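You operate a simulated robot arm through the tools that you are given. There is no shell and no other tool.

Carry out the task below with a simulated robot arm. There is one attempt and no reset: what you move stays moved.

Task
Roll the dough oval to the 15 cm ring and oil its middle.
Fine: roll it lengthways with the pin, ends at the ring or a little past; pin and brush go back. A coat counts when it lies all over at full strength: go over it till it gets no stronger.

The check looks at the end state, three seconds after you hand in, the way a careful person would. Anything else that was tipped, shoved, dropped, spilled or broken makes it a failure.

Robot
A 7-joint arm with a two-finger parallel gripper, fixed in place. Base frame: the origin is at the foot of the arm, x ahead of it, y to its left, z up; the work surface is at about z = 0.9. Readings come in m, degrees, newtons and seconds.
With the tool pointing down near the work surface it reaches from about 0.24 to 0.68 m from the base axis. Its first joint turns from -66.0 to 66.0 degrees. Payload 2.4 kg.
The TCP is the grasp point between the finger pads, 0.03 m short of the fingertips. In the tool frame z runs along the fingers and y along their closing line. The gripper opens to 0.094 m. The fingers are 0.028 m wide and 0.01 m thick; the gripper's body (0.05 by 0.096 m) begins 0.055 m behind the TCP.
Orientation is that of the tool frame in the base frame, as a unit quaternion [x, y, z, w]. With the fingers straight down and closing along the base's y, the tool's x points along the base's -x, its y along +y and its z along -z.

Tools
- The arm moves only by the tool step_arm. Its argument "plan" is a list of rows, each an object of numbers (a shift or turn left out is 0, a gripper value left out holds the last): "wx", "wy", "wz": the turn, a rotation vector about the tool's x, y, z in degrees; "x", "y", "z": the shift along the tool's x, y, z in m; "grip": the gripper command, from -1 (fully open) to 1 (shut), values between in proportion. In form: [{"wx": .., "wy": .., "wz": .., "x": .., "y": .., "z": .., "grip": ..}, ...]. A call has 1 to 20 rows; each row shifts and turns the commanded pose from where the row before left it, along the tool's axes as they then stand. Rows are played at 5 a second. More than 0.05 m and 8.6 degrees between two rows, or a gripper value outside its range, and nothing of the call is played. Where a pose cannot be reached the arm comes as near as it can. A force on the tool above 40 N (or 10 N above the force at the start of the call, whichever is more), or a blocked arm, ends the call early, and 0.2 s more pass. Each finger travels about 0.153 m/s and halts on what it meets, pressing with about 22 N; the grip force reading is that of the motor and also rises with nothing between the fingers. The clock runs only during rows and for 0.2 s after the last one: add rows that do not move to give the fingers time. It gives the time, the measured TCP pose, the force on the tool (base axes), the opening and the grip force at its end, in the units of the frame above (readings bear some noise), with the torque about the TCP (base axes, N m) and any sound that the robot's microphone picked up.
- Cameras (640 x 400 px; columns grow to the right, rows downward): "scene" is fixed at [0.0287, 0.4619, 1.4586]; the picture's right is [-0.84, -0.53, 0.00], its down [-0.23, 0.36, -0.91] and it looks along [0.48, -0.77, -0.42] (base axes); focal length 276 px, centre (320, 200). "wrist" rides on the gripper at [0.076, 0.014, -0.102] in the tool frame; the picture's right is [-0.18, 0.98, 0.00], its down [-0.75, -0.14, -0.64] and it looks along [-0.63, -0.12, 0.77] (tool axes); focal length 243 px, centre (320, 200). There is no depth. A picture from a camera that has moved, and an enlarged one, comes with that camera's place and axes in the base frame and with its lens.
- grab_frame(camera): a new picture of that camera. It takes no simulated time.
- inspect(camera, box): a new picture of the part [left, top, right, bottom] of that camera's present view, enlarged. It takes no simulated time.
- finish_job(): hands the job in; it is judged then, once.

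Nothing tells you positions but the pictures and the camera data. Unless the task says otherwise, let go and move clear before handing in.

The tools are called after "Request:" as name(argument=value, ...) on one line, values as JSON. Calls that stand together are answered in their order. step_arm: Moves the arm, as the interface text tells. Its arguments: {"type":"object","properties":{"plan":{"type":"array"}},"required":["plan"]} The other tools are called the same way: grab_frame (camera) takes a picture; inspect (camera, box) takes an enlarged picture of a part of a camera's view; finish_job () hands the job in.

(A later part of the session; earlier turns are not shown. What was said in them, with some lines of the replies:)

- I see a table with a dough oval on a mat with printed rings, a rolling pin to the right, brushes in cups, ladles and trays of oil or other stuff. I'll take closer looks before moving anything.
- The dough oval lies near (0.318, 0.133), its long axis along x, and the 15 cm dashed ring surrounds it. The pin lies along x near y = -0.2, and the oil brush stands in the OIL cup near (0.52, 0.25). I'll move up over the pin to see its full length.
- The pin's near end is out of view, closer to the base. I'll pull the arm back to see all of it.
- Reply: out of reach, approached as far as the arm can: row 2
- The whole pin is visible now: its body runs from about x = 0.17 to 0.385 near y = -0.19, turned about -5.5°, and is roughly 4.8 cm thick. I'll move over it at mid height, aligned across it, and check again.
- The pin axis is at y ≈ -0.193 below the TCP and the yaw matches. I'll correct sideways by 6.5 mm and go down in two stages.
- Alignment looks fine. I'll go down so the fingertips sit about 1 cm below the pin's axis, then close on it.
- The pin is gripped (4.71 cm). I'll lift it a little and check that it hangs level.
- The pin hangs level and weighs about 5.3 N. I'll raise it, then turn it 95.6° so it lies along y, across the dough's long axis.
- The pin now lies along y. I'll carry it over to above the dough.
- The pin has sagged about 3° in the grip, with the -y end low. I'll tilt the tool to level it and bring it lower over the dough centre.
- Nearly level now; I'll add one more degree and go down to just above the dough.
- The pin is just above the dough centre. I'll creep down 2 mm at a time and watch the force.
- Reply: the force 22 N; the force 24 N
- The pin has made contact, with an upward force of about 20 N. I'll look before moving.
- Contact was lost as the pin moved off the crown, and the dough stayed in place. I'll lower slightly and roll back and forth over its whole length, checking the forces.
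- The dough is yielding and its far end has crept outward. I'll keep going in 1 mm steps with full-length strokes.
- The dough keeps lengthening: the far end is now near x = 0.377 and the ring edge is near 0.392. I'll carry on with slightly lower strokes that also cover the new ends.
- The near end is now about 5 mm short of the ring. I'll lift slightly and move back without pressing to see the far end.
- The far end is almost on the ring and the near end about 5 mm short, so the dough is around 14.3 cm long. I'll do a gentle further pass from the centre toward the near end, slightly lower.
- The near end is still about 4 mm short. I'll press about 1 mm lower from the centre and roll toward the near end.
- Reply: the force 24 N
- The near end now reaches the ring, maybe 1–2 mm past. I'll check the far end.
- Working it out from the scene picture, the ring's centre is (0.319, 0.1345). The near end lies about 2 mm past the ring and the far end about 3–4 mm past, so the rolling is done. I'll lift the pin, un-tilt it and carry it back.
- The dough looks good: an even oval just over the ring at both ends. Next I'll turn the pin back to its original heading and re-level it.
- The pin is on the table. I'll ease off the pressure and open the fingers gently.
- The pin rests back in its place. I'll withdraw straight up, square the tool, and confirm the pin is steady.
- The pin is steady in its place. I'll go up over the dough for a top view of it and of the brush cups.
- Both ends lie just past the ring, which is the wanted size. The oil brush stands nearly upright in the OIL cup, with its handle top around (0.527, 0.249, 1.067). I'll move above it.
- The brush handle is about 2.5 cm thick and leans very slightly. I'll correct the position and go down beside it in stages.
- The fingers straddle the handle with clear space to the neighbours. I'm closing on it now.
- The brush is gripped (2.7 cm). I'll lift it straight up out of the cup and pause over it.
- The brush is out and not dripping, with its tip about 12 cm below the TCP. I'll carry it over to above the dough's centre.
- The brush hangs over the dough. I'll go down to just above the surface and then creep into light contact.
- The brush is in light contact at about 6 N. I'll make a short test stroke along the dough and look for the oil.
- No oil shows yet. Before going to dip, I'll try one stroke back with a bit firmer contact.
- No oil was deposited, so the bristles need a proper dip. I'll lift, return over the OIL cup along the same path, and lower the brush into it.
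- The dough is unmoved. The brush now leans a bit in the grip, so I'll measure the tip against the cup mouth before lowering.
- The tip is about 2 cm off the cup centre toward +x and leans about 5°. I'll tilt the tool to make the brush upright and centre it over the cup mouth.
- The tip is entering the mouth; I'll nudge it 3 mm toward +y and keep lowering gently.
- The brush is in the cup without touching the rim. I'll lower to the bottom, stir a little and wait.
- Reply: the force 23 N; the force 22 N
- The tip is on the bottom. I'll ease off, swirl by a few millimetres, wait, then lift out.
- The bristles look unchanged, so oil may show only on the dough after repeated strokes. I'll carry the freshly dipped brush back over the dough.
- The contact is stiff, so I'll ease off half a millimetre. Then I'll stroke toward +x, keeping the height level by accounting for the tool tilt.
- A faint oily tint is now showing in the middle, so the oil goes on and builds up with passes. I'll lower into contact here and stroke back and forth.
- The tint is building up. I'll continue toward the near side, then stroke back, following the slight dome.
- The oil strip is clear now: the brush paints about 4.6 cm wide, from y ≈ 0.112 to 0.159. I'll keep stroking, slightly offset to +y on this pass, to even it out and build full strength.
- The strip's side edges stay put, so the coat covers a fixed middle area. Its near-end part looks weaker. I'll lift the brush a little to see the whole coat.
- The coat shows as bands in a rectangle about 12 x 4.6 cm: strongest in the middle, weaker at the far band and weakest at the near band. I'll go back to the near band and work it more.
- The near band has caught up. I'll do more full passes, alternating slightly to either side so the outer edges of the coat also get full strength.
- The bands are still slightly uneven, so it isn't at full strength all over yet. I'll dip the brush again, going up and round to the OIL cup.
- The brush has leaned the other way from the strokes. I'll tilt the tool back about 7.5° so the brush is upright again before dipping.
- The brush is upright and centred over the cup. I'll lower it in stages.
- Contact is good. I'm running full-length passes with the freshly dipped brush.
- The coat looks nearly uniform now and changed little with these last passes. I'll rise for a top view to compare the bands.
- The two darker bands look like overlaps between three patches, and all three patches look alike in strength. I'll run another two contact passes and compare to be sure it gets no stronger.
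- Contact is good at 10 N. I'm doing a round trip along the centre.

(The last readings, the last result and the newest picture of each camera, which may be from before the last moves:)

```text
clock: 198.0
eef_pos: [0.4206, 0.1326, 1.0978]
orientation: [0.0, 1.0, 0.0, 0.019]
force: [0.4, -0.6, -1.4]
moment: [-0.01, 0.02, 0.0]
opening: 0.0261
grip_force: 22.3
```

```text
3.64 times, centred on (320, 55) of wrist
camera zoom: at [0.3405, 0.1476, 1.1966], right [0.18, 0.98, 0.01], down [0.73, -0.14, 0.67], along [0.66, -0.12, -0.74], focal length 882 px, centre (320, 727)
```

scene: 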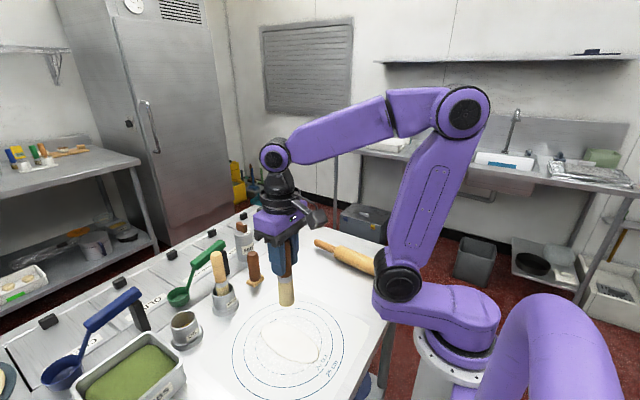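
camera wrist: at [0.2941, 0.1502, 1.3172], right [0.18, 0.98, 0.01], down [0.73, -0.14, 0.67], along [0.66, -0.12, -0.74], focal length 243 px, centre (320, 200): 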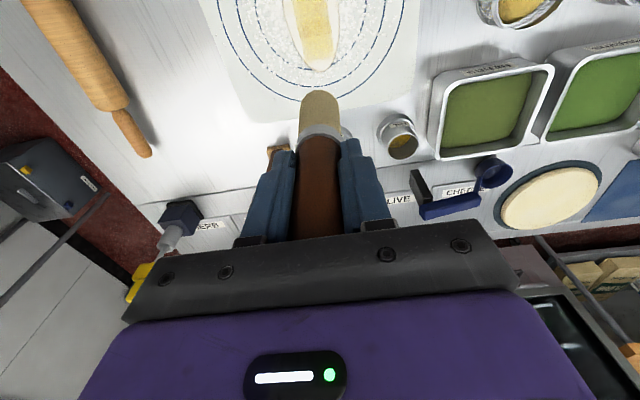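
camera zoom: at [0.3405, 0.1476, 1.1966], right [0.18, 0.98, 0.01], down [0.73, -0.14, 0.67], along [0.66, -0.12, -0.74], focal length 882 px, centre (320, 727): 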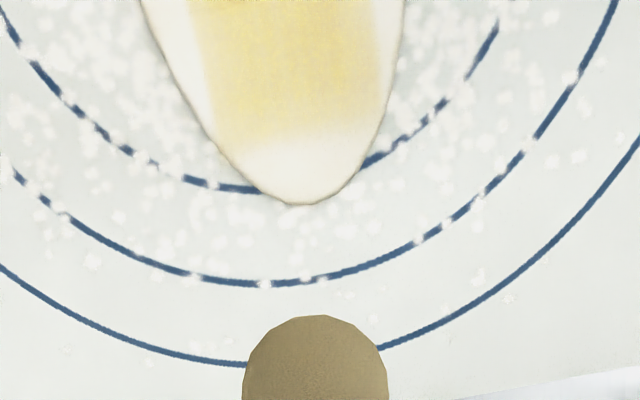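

The coat shows no further change between the last two looks, so it's at full strength. Next, the brush goes back: up, over and across to the OIL cup.

Request:
step_arm(plan=[{"z": -0.022, "x": -0.0008}, {"z": -0.022, "x": -0.0008}, {"y": 0.03}, {"y": 0.035}, {"y": 0.032}, {"y": 0.02, "x": -0.02, "z": 0.0007}, {"x": -0.03, "z": 0.0011}, {"x": -0.03, "z": 0.0011}, {"x": -0.02, "z": 0.0007}, {}, {}])

Request:
inspect(camera="scene", box=[150, 240, 220, 360])

Request:
inspect(camera="wrist", box=[270, 30, 370, 150])

```text
clock: 200.4
eef_pos: [0.5197, 0.2499, 1.1421]
orientation: [-0.001, 1.0, 0.0, 0.018]
force: [-0.3, 0.0, -0.4]
moment: [0.0, 0.0, 0.02]
opening: 0.0263
grip_force: 22.4
```

```text
3.33 times, centred on (185, 300) of scene
camera zoom: at [0.0287, 0.4619, 1.4586], right [-0.84, -0.53, 0.0], down [-0.23, 0.36, -0.91], along [0.48, -0.77, -0.42], focal length 920 px, centre (770, -133)
```

zoom: 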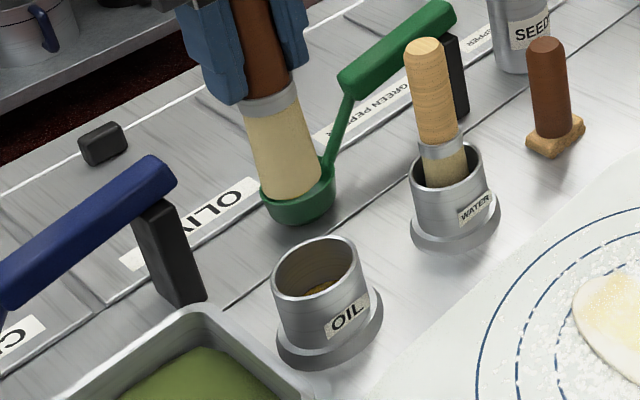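

```text
3.33 times, centred on (320, 90) of wrist
camera zoom: at [0.4401, 0.2654, 1.241], right [0.18, 0.98, 0.01], down [0.73, -0.14, 0.67], along [0.66, -0.12, -0.74], focal length 809 px, centre (320, 567)
```

zoom: 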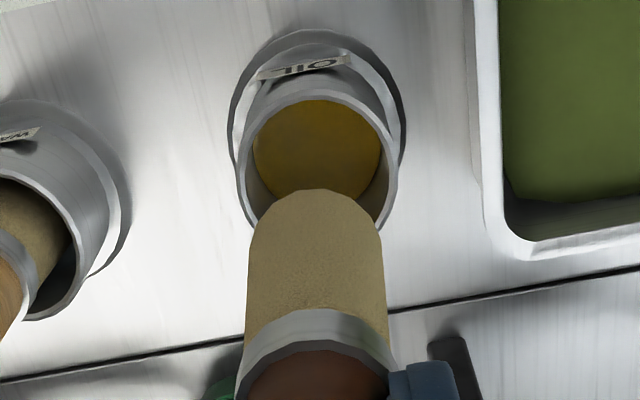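

The alignment matches the last successful dip. While the brush is here I'll dip once more, so one final pass can confirm the coat really gets no stronger.

Request:
step_arm(plan=[{"z": 0.025, "x": 0.0009}, {"z": 0.025, "x": 0.0009}, {"z": 0.012, "x": 0.0004}, {"z": 0.015, "x": 0.0005, "y": 0.0005}, {"z": 0.015, "x": 0.0005}, {"z": 0.01, "x": 0.0004}, {"z": 0.008, "x": 0.0003}, {}])

Request:
step_arm(plan=[{"z": 0.004}, {"z": 0.002}, {"z": 0.001}, {}])

Request:
inspect(camera="scene", box=[150, 260, 220, 360])

```text
clock: 202.2
eef_pos: [0.519, 0.2506, 1.0308]
orientation: [0.0, 1.0, -0.001, 0.019]
force: [-0.8, -0.6, -1.2]
moment: [0.03, 0.03, 0.02]
opening: 0.0263
grip_force: 21.9
```

```text
clock: 203.2
eef_pos: [0.5212, 0.2522, 1.0248]
orientation: [-0.001, 1.0, 0.0, 0.019]
force: [-0.4, -0.9, -0.9]
moment: [0.01, 0.0, 0.02]
opening: 0.0266
grip_force: 22.3
```

```text
4.00 times, centred on (185, 310) of scene
camera zoom: at [0.0287, 0.4619, 1.4586], right [-0.84, -0.53, 0.0], down [-0.23, 0.36, -0.91], along [0.48, -0.77, -0.42], focal length 1104 px, centre (860, -240)
```

zoom: 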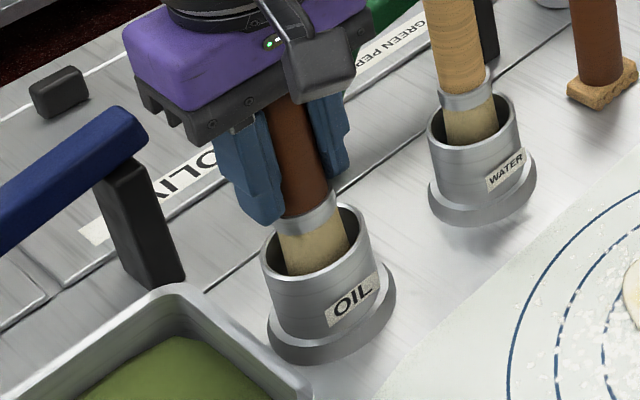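

Request:
step_arm(plan=[{"z": 0.001}, {"z": 0.001}, {}])

Request:
step_arm(plan=[{"z": 0.001}, {"z": 0.0007}, {}])

```text
clock: 204.0
eef_pos: [0.5215, 0.2506, 1.0241]
orientation: [-0.001, 1.0, 0.0, 0.018]
force: [0.4, 0.7, -0.8]
moment: [0.01, 0.03, -0.01]
opening: 0.0261
grip_force: 21.2
```

```text
clock: 204.8
eef_pos: [0.5207, 0.2514, 1.0216]
orientation: [-0.001, 1.0, 0.0, 0.02]
force: [-2.3, -2.0, 10.2]
moment: [-0.19, 0.15, -0.02]
opening: 0.0262
grip_force: 22.6
```

Request:
step_arm(plan=[{"z": -0.001}, {"x": 0.002}, {"y": 0.002}, {"x": -0.004}, {"y": -0.004}, {"x": 0.004}, {"y": 0.002}, {"x": -0.002}, {}, {}, {}])

Request:
step_arm(plan=[{"z": -0.01, "x": -0.0004}, {"z": -0.02, "x": -0.0007}, {"z": -0.03, "x": -0.0011}, {"z": -0.03, "x": -0.0011}, {"z": -0.02, "x": -0.0007}, {"z": -0.005}, {}, {}, {}])

Request:
step_arm(plan=[{"x": 0.025, "z": -0.0009}, {"x": 0.035, "z": -0.0013}, {"x": 0.035, "z": -0.0013, "y": -0.015}, {"x": 0.03, "z": -0.0011, "y": -0.03}, {"x": 0.0275, "z": -0.001, "y": -0.035}, {"y": -0.037}, {"z": 0.03, "x": 0.0011}, {"z": 0.035, "x": 0.0013}, {"z": 0.03, "x": 0.0011}, {"z": 0.016, "x": 0.0005}, {}])

Request:
inspect(camera="scene", box=[240, 300, 350, 375])

```text
clock: 207.2
eef_pos: [0.5205, 0.2502, 1.0216]
orientation: [-0.001, 1.0, 0.0, 0.018]
force: [0.1, 0.6, -1.4]
moment: [0.0, 0.01, 0.04]
opening: 0.0264
grip_force: 22.1
```

```text
clock: 209.2
eef_pos: [0.5217, 0.2514, 1.1361]
orientation: [-0.002, 1.0, 0.0, 0.018]
force: [0.0, -0.3, -0.8]
moment: [0.0, 0.02, 0.0]
opening: 0.0263
grip_force: 21.6
```

```text
clock: 211.6
eef_pos: [0.3691, 0.1329, 1.0249]
orientation: [-0.001, 1.0, -0.001, 0.018]
force: [0.9, -0.2, -0.1]
moment: [-0.02, -0.01, -0.02]
opening: 0.0265
grip_force: 21.9
```

```text
5.33 times, centred on (295, 338) of scene
camera zoom: at [0.0287, 0.4619, 1.4586], right [-0.84, -0.53, 0.0], down [-0.23, 0.36, -0.91], along [0.48, -0.77, -0.42], focal length 1472 px, centre (453, -533)
```

zoom: 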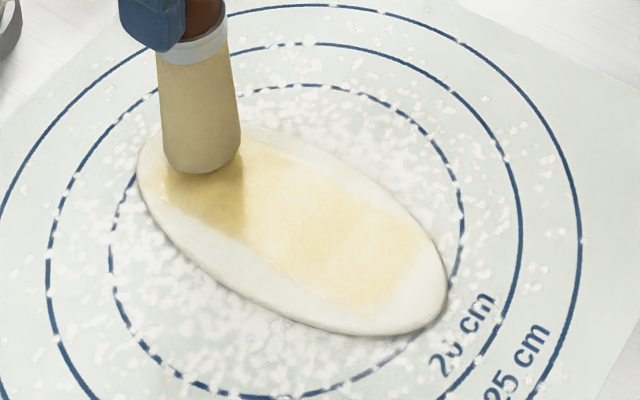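

Request:
step_arm(plan=[{"z": 0.003}, {"z": 0.002}, {"z": 0.001}, {}])

Request:
step_arm(plan=[{"z": 0.0007}, {"z": 0.0006}, {}])

Request:
step_arm(plan=[{"z": 0.0006}, {}])

```text
clock: 212.6
eef_pos: [0.3691, 0.1335, 1.0198]
orientation: [-0.001, 1.0, 0.001, 0.018]
force: [0.0, -0.3, -0.2]
moment: [-0.01, 0.0, 0.01]
opening: 0.0263
grip_force: 21.7
```

```text
clock: 213.4
eef_pos: [0.3685, 0.1341, 1.017]
orientation: [-0.001, 1.0, 0.0, 0.018]
force: [0.3, -0.5, -0.1]
moment: [0.02, 0.01, 0.01]
opening: 0.0262
grip_force: 22.1
```

```text
clock: 214.0
eef_pos: [0.3686, 0.134, 1.0179]
orientation: [-0.001, 1.0, -0.001, 0.018]
force: [0.4, -0.3, -0.1]
moment: [-0.02, -0.03, -0.03]
opening: 0.0262
grip_force: 22.2
```

Request:
step_arm(plan=[{"z": 0.0006}, {"z": 0.0005}, {}])

Request:
step_arm(plan=[{"z": 0.0005}, {}])

```text
clock: 214.8
eef_pos: [0.3693, 0.1338, 1.0176]
orientation: [-0.001, 1.0, 0.0, 0.018]
force: [-0.7, -0.8, -0.5]
moment: [0.01, 0.01, 0.01]
opening: 0.0263
grip_force: 21.3
```

```text
clock: 215.4
eef_pos: [0.3676, 0.1338, 1.0156]
orientation: [-0.001, 1.0, 0.0, 0.019]
force: [-0.8, -0.1, -0.4]
moment: [-0.01, 0.01, 0.01]
opening: 0.0266
grip_force: 21.3
```

Request:
step_arm(plan=[{"z": 0.0005}, {}])

Request:
step_arm(plan=[{"z": 0.0005}, {}])

```text
clock: 216.0
eef_pos: [0.3672, 0.1335, 1.0166]
orientation: [-0.002, 1.0, 0.0, 0.018]
force: [0.1, -0.6, -0.8]
moment: [-0.04, -0.03, -0.01]
opening: 0.0263
grip_force: 22.2
```

```text
clock: 216.6
eef_pos: [0.3681, 0.1332, 1.015]
orientation: [0.0, 1.0, -0.001, 0.019]
force: [-1.3, 1.0, 10.2]
moment: [0.1, 0.05, 0.0]
opening: 0.0265
grip_force: 21.8
```

In contact at 10 N again. I'll do a full pass to the near end and back, then compare.

Request:
step_arm(plan=[{"x": 0.008, "z": -0.00035}, {"x": 0.008, "z": -0.00035}, {"x": 0.008, "z": -0.00033}, {"x": 0.008, "z": -0.0003}, {"x": 0.008, "z": -0.00027}, {"x": 0.008, "z": -0.00027}, {}])

Request:
step_arm(plan=[{"x": 0.008, "z": -0.00025}, {"x": 0.008, "z": -0.00023}, {"x": 0.008, "z": -0.00021}, {"x": 0.008, "z": -0.00019}, {"x": 0.008, "z": -0.00019}, {"x": 0.008, "z": -0.00019}, {}])

Request:
step_arm(plan=[{"z": 0.0003}, {"x": -0.008, "z": 0.00023}, {"x": -0.008, "z": 0.00023}, {"x": -0.008, "z": 0.00025}, {"x": -0.008, "z": 0.00027}, {"x": -0.008, "z": 0.00029}, {"x": -0.008, "z": 0.00031}, {}])

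Request:
step_arm(plan=[{"z": 0.0003}, {"x": -0.008, "z": 0.00037}, {"x": -0.008, "z": 0.00039}, {"x": -0.008, "z": 0.00039}, {"x": -0.008, "z": 0.00039}, {"x": -0.008, "z": 0.00039}, {"x": -0.008, "z": 0.00039}, {}])

Request:
step_arm(plan=[{"z": -0.02, "x": -0.0007}, {"z": -0.03, "x": -0.0011}, {"z": -0.03, "x": -0.0011}, {"x": -0.02}, {"x": -0.03}, {}])

Request:
inspect(camera="scene", box=[240, 300, 350, 375])

Request:
inspect(camera="scene", box=[260, 318, 320, 360])

Request:
inspect(camera="wrist", box=[240, 0, 400, 110])

```text
clock: 218.2
eef_pos: [0.3191, 0.1341, 1.0161]
orientation: [0.0, 1.0, 0.0, 0.019]
force: [2.4, 0.3, 5.6]
moment: [0.0, -0.3, -0.01]
opening: 0.0262
grip_force: 22.4
```

```text
clock: 219.8
eef_pos: [0.2773, 0.1346, 1.0149]
orientation: [0.0, 1.0, 0.001, 0.019]
force: [5.3, 0.7, 21.0]
moment: [0.05, -0.35, -0.01]
opening: 0.0261
grip_force: 22.4
out of reach, approached as far as the arm can: row 3
```

```text
clock: 221.6
eef_pos: [0.3266, 0.135, 1.0141]
orientation: [-0.001, 1.0, 0.0, 0.019]
force: [0.3, 0.0, -0.7]
moment: [0.02, -0.02, 0.0]
opening: 0.0263
grip_force: 22.0
```

```text
clock: 223.4
eef_pos: [0.3737, 0.1354, 1.0153]
orientation: [-0.001, 1.0, 0.0, 0.018]
force: [-0.4, 0.1, -1.0]
moment: [-0.02, -0.02, 0.0]
opening: 0.0265
grip_force: 22.1
```

```text
clock: 224.8
eef_pos: [0.4232, 0.1355, 1.0964]
orientation: [-0.001, 1.0, 0.0, 0.019]
force: [-0.1, 0.3, -1.5]
moment: [0.0, 0.0, 0.02]
opening: 0.0263
grip_force: 22.4
```

```text
5.33 times, centred on (295, 338) of scene
camera zoom: at [0.0287, 0.4619, 1.4586], right [-0.84, -0.53, 0.0], down [-0.23, 0.36, -0.91], along [0.48, -0.77, -0.42], focal length 1472 px, centre (453, -533)
```

zoom: 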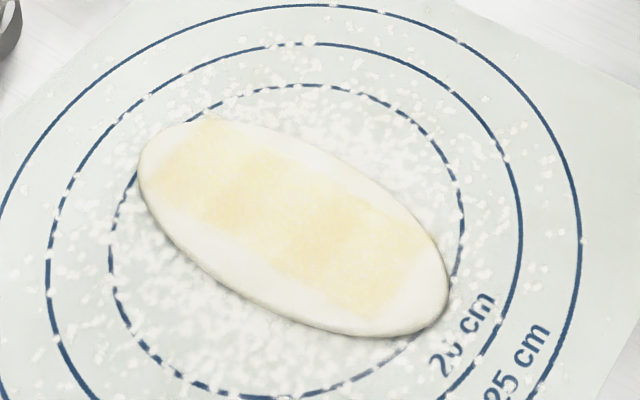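

```text
9.52 times, centred on (290, 339) of scene
camera zoom: at [0.0287, 0.4619, 1.4586], right [-0.84, -0.53, 0.0], down [-0.23, 0.36, -0.91], along [0.48, -0.77, -0.42], focal length 2629 px, centre (606, -1124)
```

zoom: 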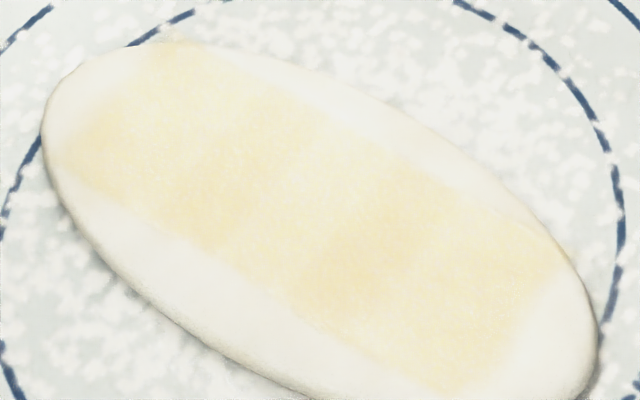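

```text
3.64 times, centred on (320, 55) of wrist
camera zoom: at [0.3426, 0.1505, 1.1952], right [0.18, 0.98, 0.01], down [0.73, -0.14, 0.67], along [0.66, -0.12, -0.74], focal length 882 px, centre (320, 727)
```

zoom: 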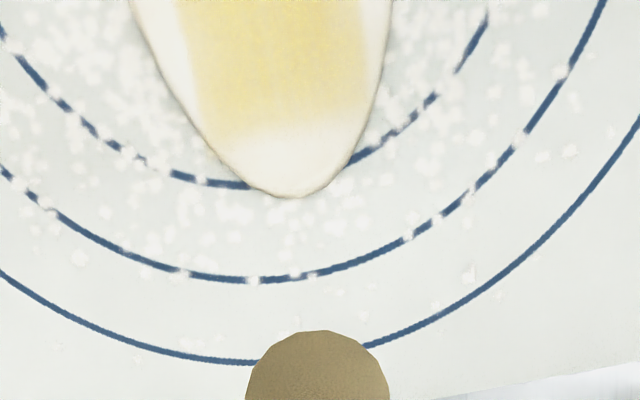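

The coat is unchanged after the fresh dip and pass, so it's at full strength, and the dough still sits right on the ring. I'll return the brush to its cup now.

Request:
step_arm(plan=[{"z": -0.022, "x": -0.0008}, {"z": -0.022, "x": -0.0008}, {"y": 0.03}, {"y": 0.035}, {"y": 0.03}, {"y": 0.02, "x": -0.02, "z": 0.0007}, {"x": -0.03, "z": 0.0011}, {"x": -0.03, "z": 0.0011}, {"x": -0.018, "z": 0.0007}, {}, {}])

Request:
inspect(camera="scene", box=[150, 240, 220, 360])

Request:
inspect(camera="wrist", box=[270, 30, 370, 150])

```text
clock: 227.2
eef_pos: [0.5204, 0.2494, 1.1395]
orientation: [-0.001, 1.0, 0.001, 0.018]
force: [0.3, -0.7, -1.0]
moment: [-0.03, 0.06, 0.01]
opening: 0.0264
grip_force: 21.9
```

```text
3.33 times, centred on (185, 300) of scene
camera zoom: at [0.0287, 0.4619, 1.4586], right [-0.84, -0.53, 0.0], down [-0.23, 0.36, -0.91], along [0.48, -0.77, -0.42], focal length 920 px, centre (770, -133)
```

zoom: 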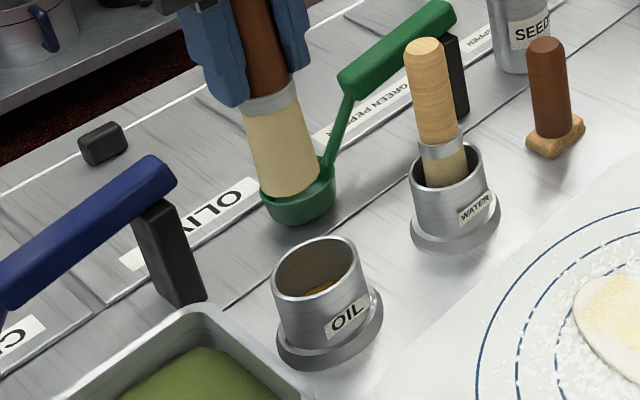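

```text
3.33 times, centred on (320, 90) of wrist
camera zoom: at [0.4408, 0.2646, 1.2384], right [0.18, 0.98, 0.01], down [0.73, -0.14, 0.67], along [0.66, -0.12, -0.74], focal length 809 px, centre (320, 567)
```

zoom: 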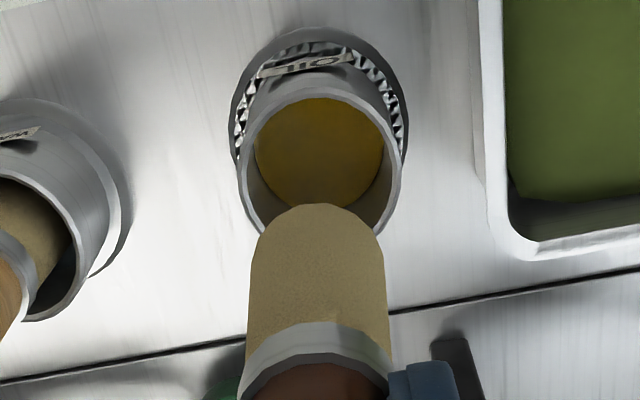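

Request:
step_arm(plan=[{"wy": 2.1}, {}])

Request:
step_arm(plan=[{"z": 0.025}, {"z": 0.025}, {"z": 0.012}, {}])

Request:
inspect(camera="scene", box=[150, 260, 220, 360])

Request:
inspect(camera="wrist", box=[270, 30, 370, 150])

```text
clock: 227.8
eef_pos: [0.5219, 0.2498, 1.1405]
orientation: [-0.001, 1.0, 0.0, 0.0]
force: [1.2, -0.1, -0.9]
moment: [0.0, 0.02, -0.01]
opening: 0.0264
grip_force: 22.2
```

```text
clock: 228.8
eef_pos: [0.5205, 0.2495, 1.0795]
orientation: [-0.002, 1.0, 0.0, 0.0]
force: [0.4, -0.4, 0.2]
moment: [0.02, 0.02, 0.01]
opening: 0.0261
grip_force: 21.8
```

```text
4.00 times, centred on (185, 310) of scene
camera zoom: at [0.0287, 0.4619, 1.4586], right [-0.84, -0.53, 0.0], down [-0.23, 0.36, -0.91], along [0.48, -0.77, -0.42], focal length 1104 px, centre (860, -240)
```

zoom: 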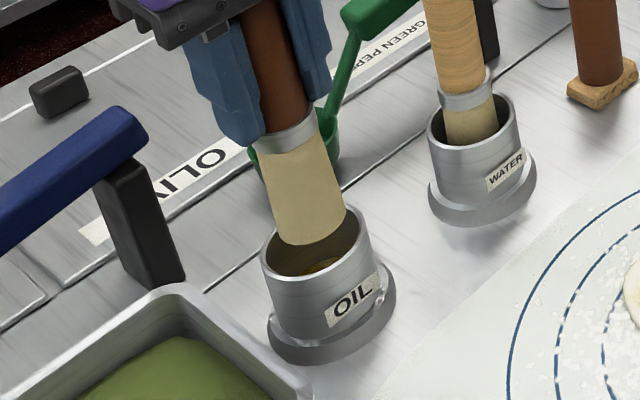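

```text
3.33 times, centred on (320, 90) of wrist
camera zoom: at [0.4445, 0.2649, 1.1805], right [0.18, 0.98, 0.0], down [0.75, -0.14, 0.64], along [0.63, -0.12, -0.77], focal length 809 px, centre (320, 567)
```

zoom: 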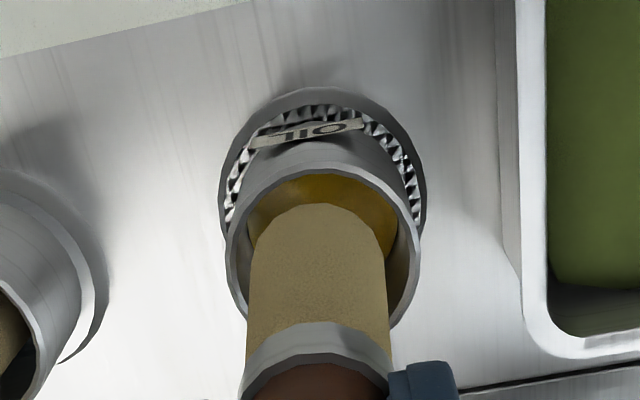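

Request:
step_arm(plan=[{"z": 0.015, "y": 0.0015}, {"z": 0.015}, {"z": 0.012}, {"z": 0.008}, {}])

Request:
step_arm(plan=[{"z": 0.003}, {"z": 0.003}, {"z": 0.001}, {}])

Request:
step_arm(plan=[{"z": 0.001}, {"z": 0.001}, {}])

```text
clock: 230.0
eef_pos: [0.5211, 0.2512, 1.028]
orientation: [-0.001, 1.0, 0.0, 0.0]
force: [0.3, -0.3, -0.6]
moment: [0.01, -0.03, -0.02]
opening: 0.0261
grip_force: 21.9
```

```text
clock: 231.0
eef_pos: [0.5218, 0.2514, 1.0199]
orientation: [-0.001, 1.0, 0.001, 0.001]
force: [0.7, -0.8, -0.4]
moment: [0.01, -0.05, -0.01]
opening: 0.0261
grip_force: 21.6
```

```text
clock: 231.8
eef_pos: [0.5227, 0.2518, 1.0205]
orientation: [-0.001, 1.0, 0.001, 0.0]
force: [-1.7, -1.1, 5.4]
moment: [-0.06, 0.09, -0.02]
opening: 0.0265
grip_force: 21.8
```

The brush stands on the cup's bottom. I'll open the fingers slowly and check that it stays put.

Request:
step_arm(plan=[{"grip": 0.4}, {"grip": 0.3}, {"grip": 0.1}, {"grip": -0.2}, {"grip": -0.6}, {}, {}])

Request:
inspect(camera="scene", box=[100, 220, 240, 360])

Request:
grab_frame(camera="wrist")

```text
clock: 233.4
eef_pos: [0.5217, 0.2513, 1.019]
orientation: [0.0, 1.0, 0.0, 0.0]
force: [-0.8, 0.6, 0.5]
moment: [0.0, 0.01, 0.0]
opening: 0.0754
grip_force: 0.0
```

```text
2.86 times, centred on (170, 290) of scene
camera zoom: at [0.0287, 0.4619, 1.4586], right [-0.84, -0.53, 0.0], down [-0.23, 0.36, -0.91], along [0.48, -0.77, -0.42], focal length 789 px, centre (749, -57)
```

zoom: 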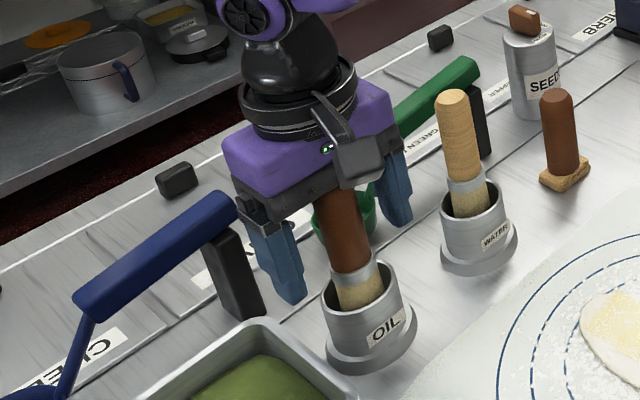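

```text
taken
camera wrist: at [0.4452, 0.2662, 1.1209], right [0.18, 0.98, 0.0], down [0.75, -0.14, 0.64], along [0.63, -0.12, -0.77], focal length 243 px, centre (320, 200)
```

wrist: 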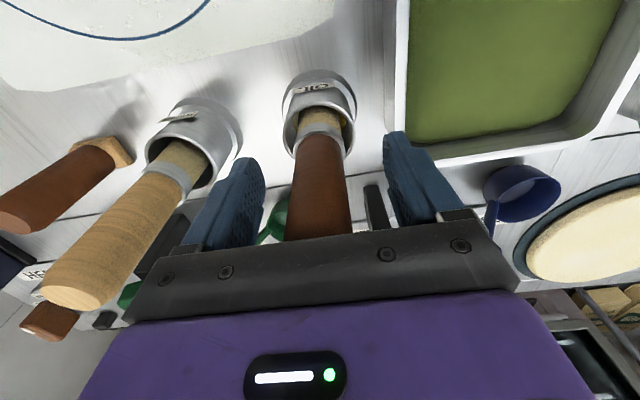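

The brush stands free in its cup, centred between the fingers. I'll withdraw straight up.

Request:
step_arm(plan=[{"z": -0.02}, {"z": -0.03}, {"z": -0.04}, {"z": -0.045}, {"z": -0.045}, {}])

Request:
step_arm(plan=[{"x": 0.03, "y": -0.015, "z": -0.02}, {"x": 0.04, "y": -0.018, "z": -0.015}, {"x": 0.04, "y": -0.018, "z": -0.015}, {"x": 0.04, "y": -0.018, "z": -0.015}, {"x": 0.04, "y": -0.018, "z": -0.015}, {"x": 0.04, "y": -0.018, "z": -0.015}, {"x": 0.04, "y": -0.018}, {}])

Request:
grab_frame(camera="scene")

Request:
grab_frame(camera="wrist")

Request:
inspect(camera="wrist", box=[240, 30, 420, 150])

Request:
inspect(camera="scene", box=[100, 220, 240, 360])

```text
clock: 234.8
eef_pos: [0.5204, 0.2497, 1.2001]
orientation: [-0.001, 1.0, 0.0, 0.0]
force: [-0.3, -1.0, -0.2]
moment: [-0.01, -0.02, 0.05]
opening: 0.0751
grip_force: 0.2
```

```text
clock: 236.6
eef_pos: [0.2502, 0.1275, 1.2933]
orientation: [0.0, 1.0, 0.0, 0.0]
force: [-0.6, -0.4, -0.1]
moment: [0.0, 0.02, 0.02]
opening: 0.075
grip_force: 0.1
```

```text
taken
```

scene: 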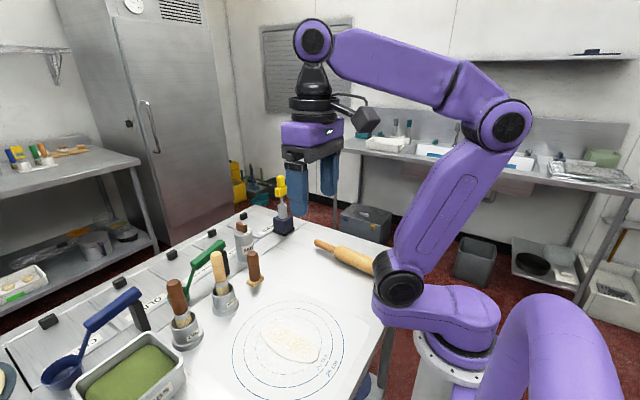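

```text
taken
camera wrist: at [0.1746, 0.142, 1.3951], right [0.18, 0.98, 0.0], down [0.75, -0.14, 0.64], along [0.63, -0.12, -0.77], focal length 243 px, centre (320, 200)
```

wrist: 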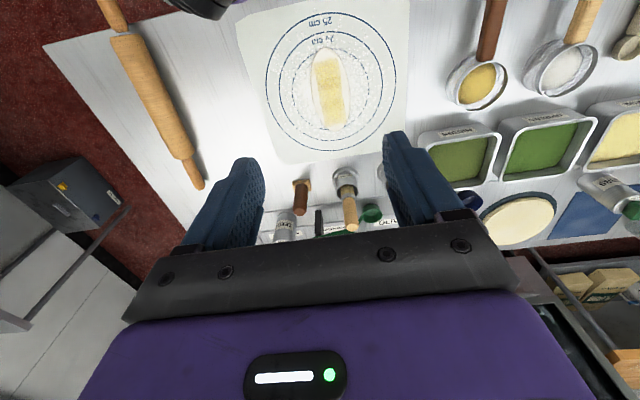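

```text
3.33 times, centred on (330, 90) of wrist
camera zoom: at [0.1746, 0.142, 1.3951], right [0.18, 0.98, 0.0], down [0.75, -0.14, 0.64], along [0.63, -0.12, -0.77], focal length 809 px, centre (287, 567)
```

zoom: 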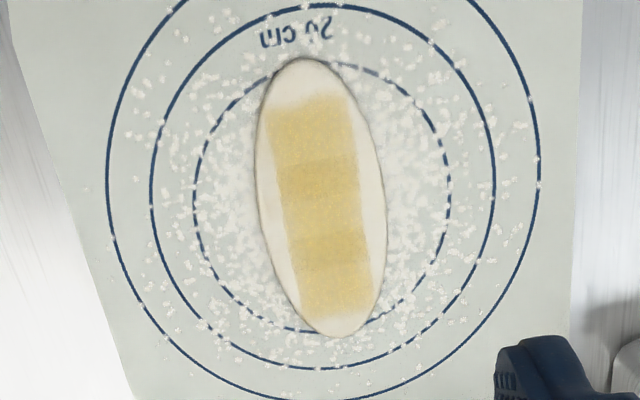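

```text
2.86 times, centred on (170, 290) of scene
camera zoom: at [0.0286, 0.4619, 1.4586], right [-0.84, -0.53, 0.0], down [-0.23, 0.36, -0.91], along [0.48, -0.77, -0.42], focal length 789 px, centre (749, -57)
```

zoom: 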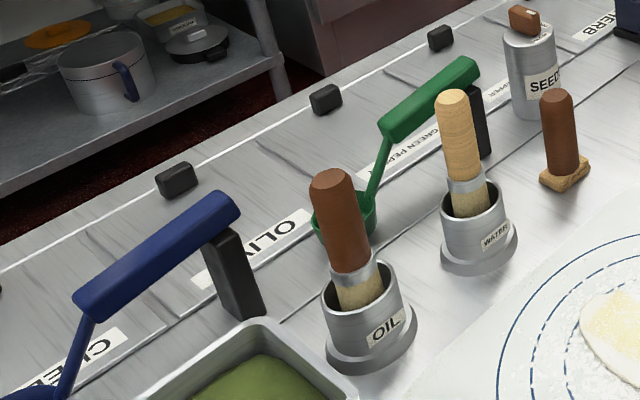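

Request:
inspect(camera="wrist", box=[310, 112, 360, 144])

Request:
inspect(camera="wrist", box=[305, 35, 345, 60])

Request:
inspect(camera="wrist", box=[80, 0, 240, 200])

Request:
inspect(camera="wrist", box=[300, 40, 360, 135])

```text
12.50 times, centred on (335, 128) of wrist
camera zoom: at [0.1746, 0.142, 1.3951], right [0.18, 0.98, 0.0], down [0.75, -0.14, 0.64], along [0.63, -0.12, -0.77], focal length 3033 px, centre (132, 1100)
```

zoom: 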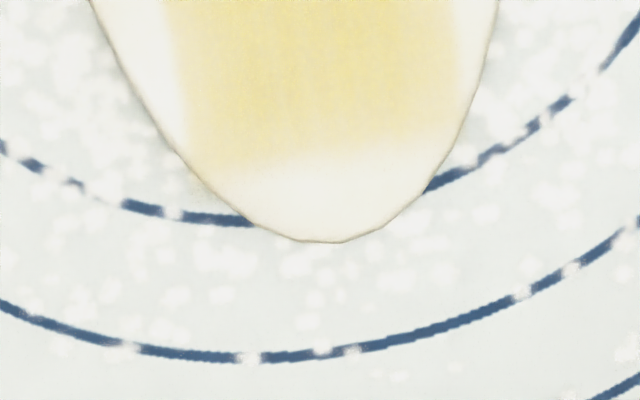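

```text
16.00 times, centred on (325, 48) of wrist
camera zoom: at [0.1746, 0.142, 1.3951], right [0.18, 0.98, 0.0], down [0.75, -0.14, 0.64], along [0.63, -0.12, -0.77], focal length 3882 px, centre (240, 2640)
```

zoom: 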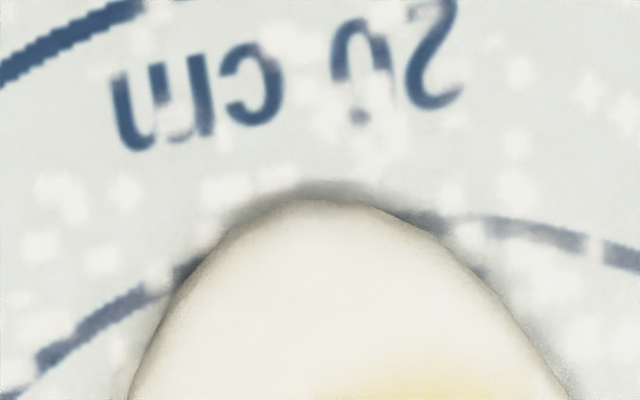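

```text
2.00 times, centred on (160, 100) of wrist
camera zoom: at [0.1746, 0.142, 1.3951], right [0.18, 0.98, 0.0], down [0.75, -0.14, 0.64], along [0.63, -0.12, -0.77], focal length 485 px, centre (640, 400)
```

zoom: 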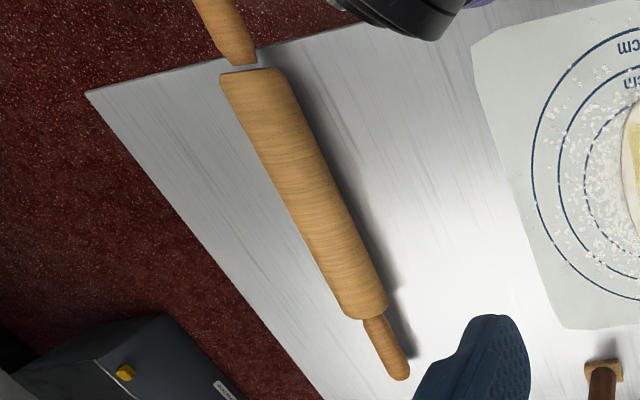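

```text
4.21 times, centred on (330, 88) of wrist
camera zoom: at [0.1746, 0.142, 1.3951], right [0.18, 0.98, 0.0], down [0.75, -0.14, 0.64], along [0.63, -0.12, -0.77], focal length 1022 px, centre (278, 674)
```

zoom: 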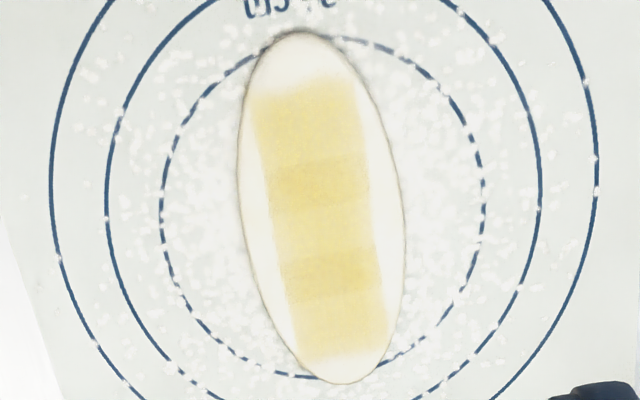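

Everything checks out:
- The dough runs just past the 15 cm ring at both ends.
- The oil coat is even along the middle.
- The pin and the oil brush are back in their places.
- The gripper is empty and clear of the table.

I'm handing the job in.

Request:
finish_job()

```text
The job is handed in.
```

The job is handed in. In my last pictures the dough oval was rolled lengthways to the 15 cm ring and its middle was oiled.

- **Dough:** both ends lie about 2–4 mm past the ring, by my reading of the pictures. It is still centred on the mat.
- **Oil:** the coat is a rectangle about 12 cm long and 4.6 cm wide along the middle. I dipped the brush again twice. After the last dip, another pass each way made it no stronger. Two slightly darker bands remain where patches of oil overlap.
- **Coat edges:** one corner of the coat reaches the dough's edge. A faint speck may show just past it on the mat.
- **Pin and brush:** the pin is back where it lay, and the brush stands in the OIL cup.

I saw nothing else moved, tipped or spilled. The gripper is empty and clear of the table.
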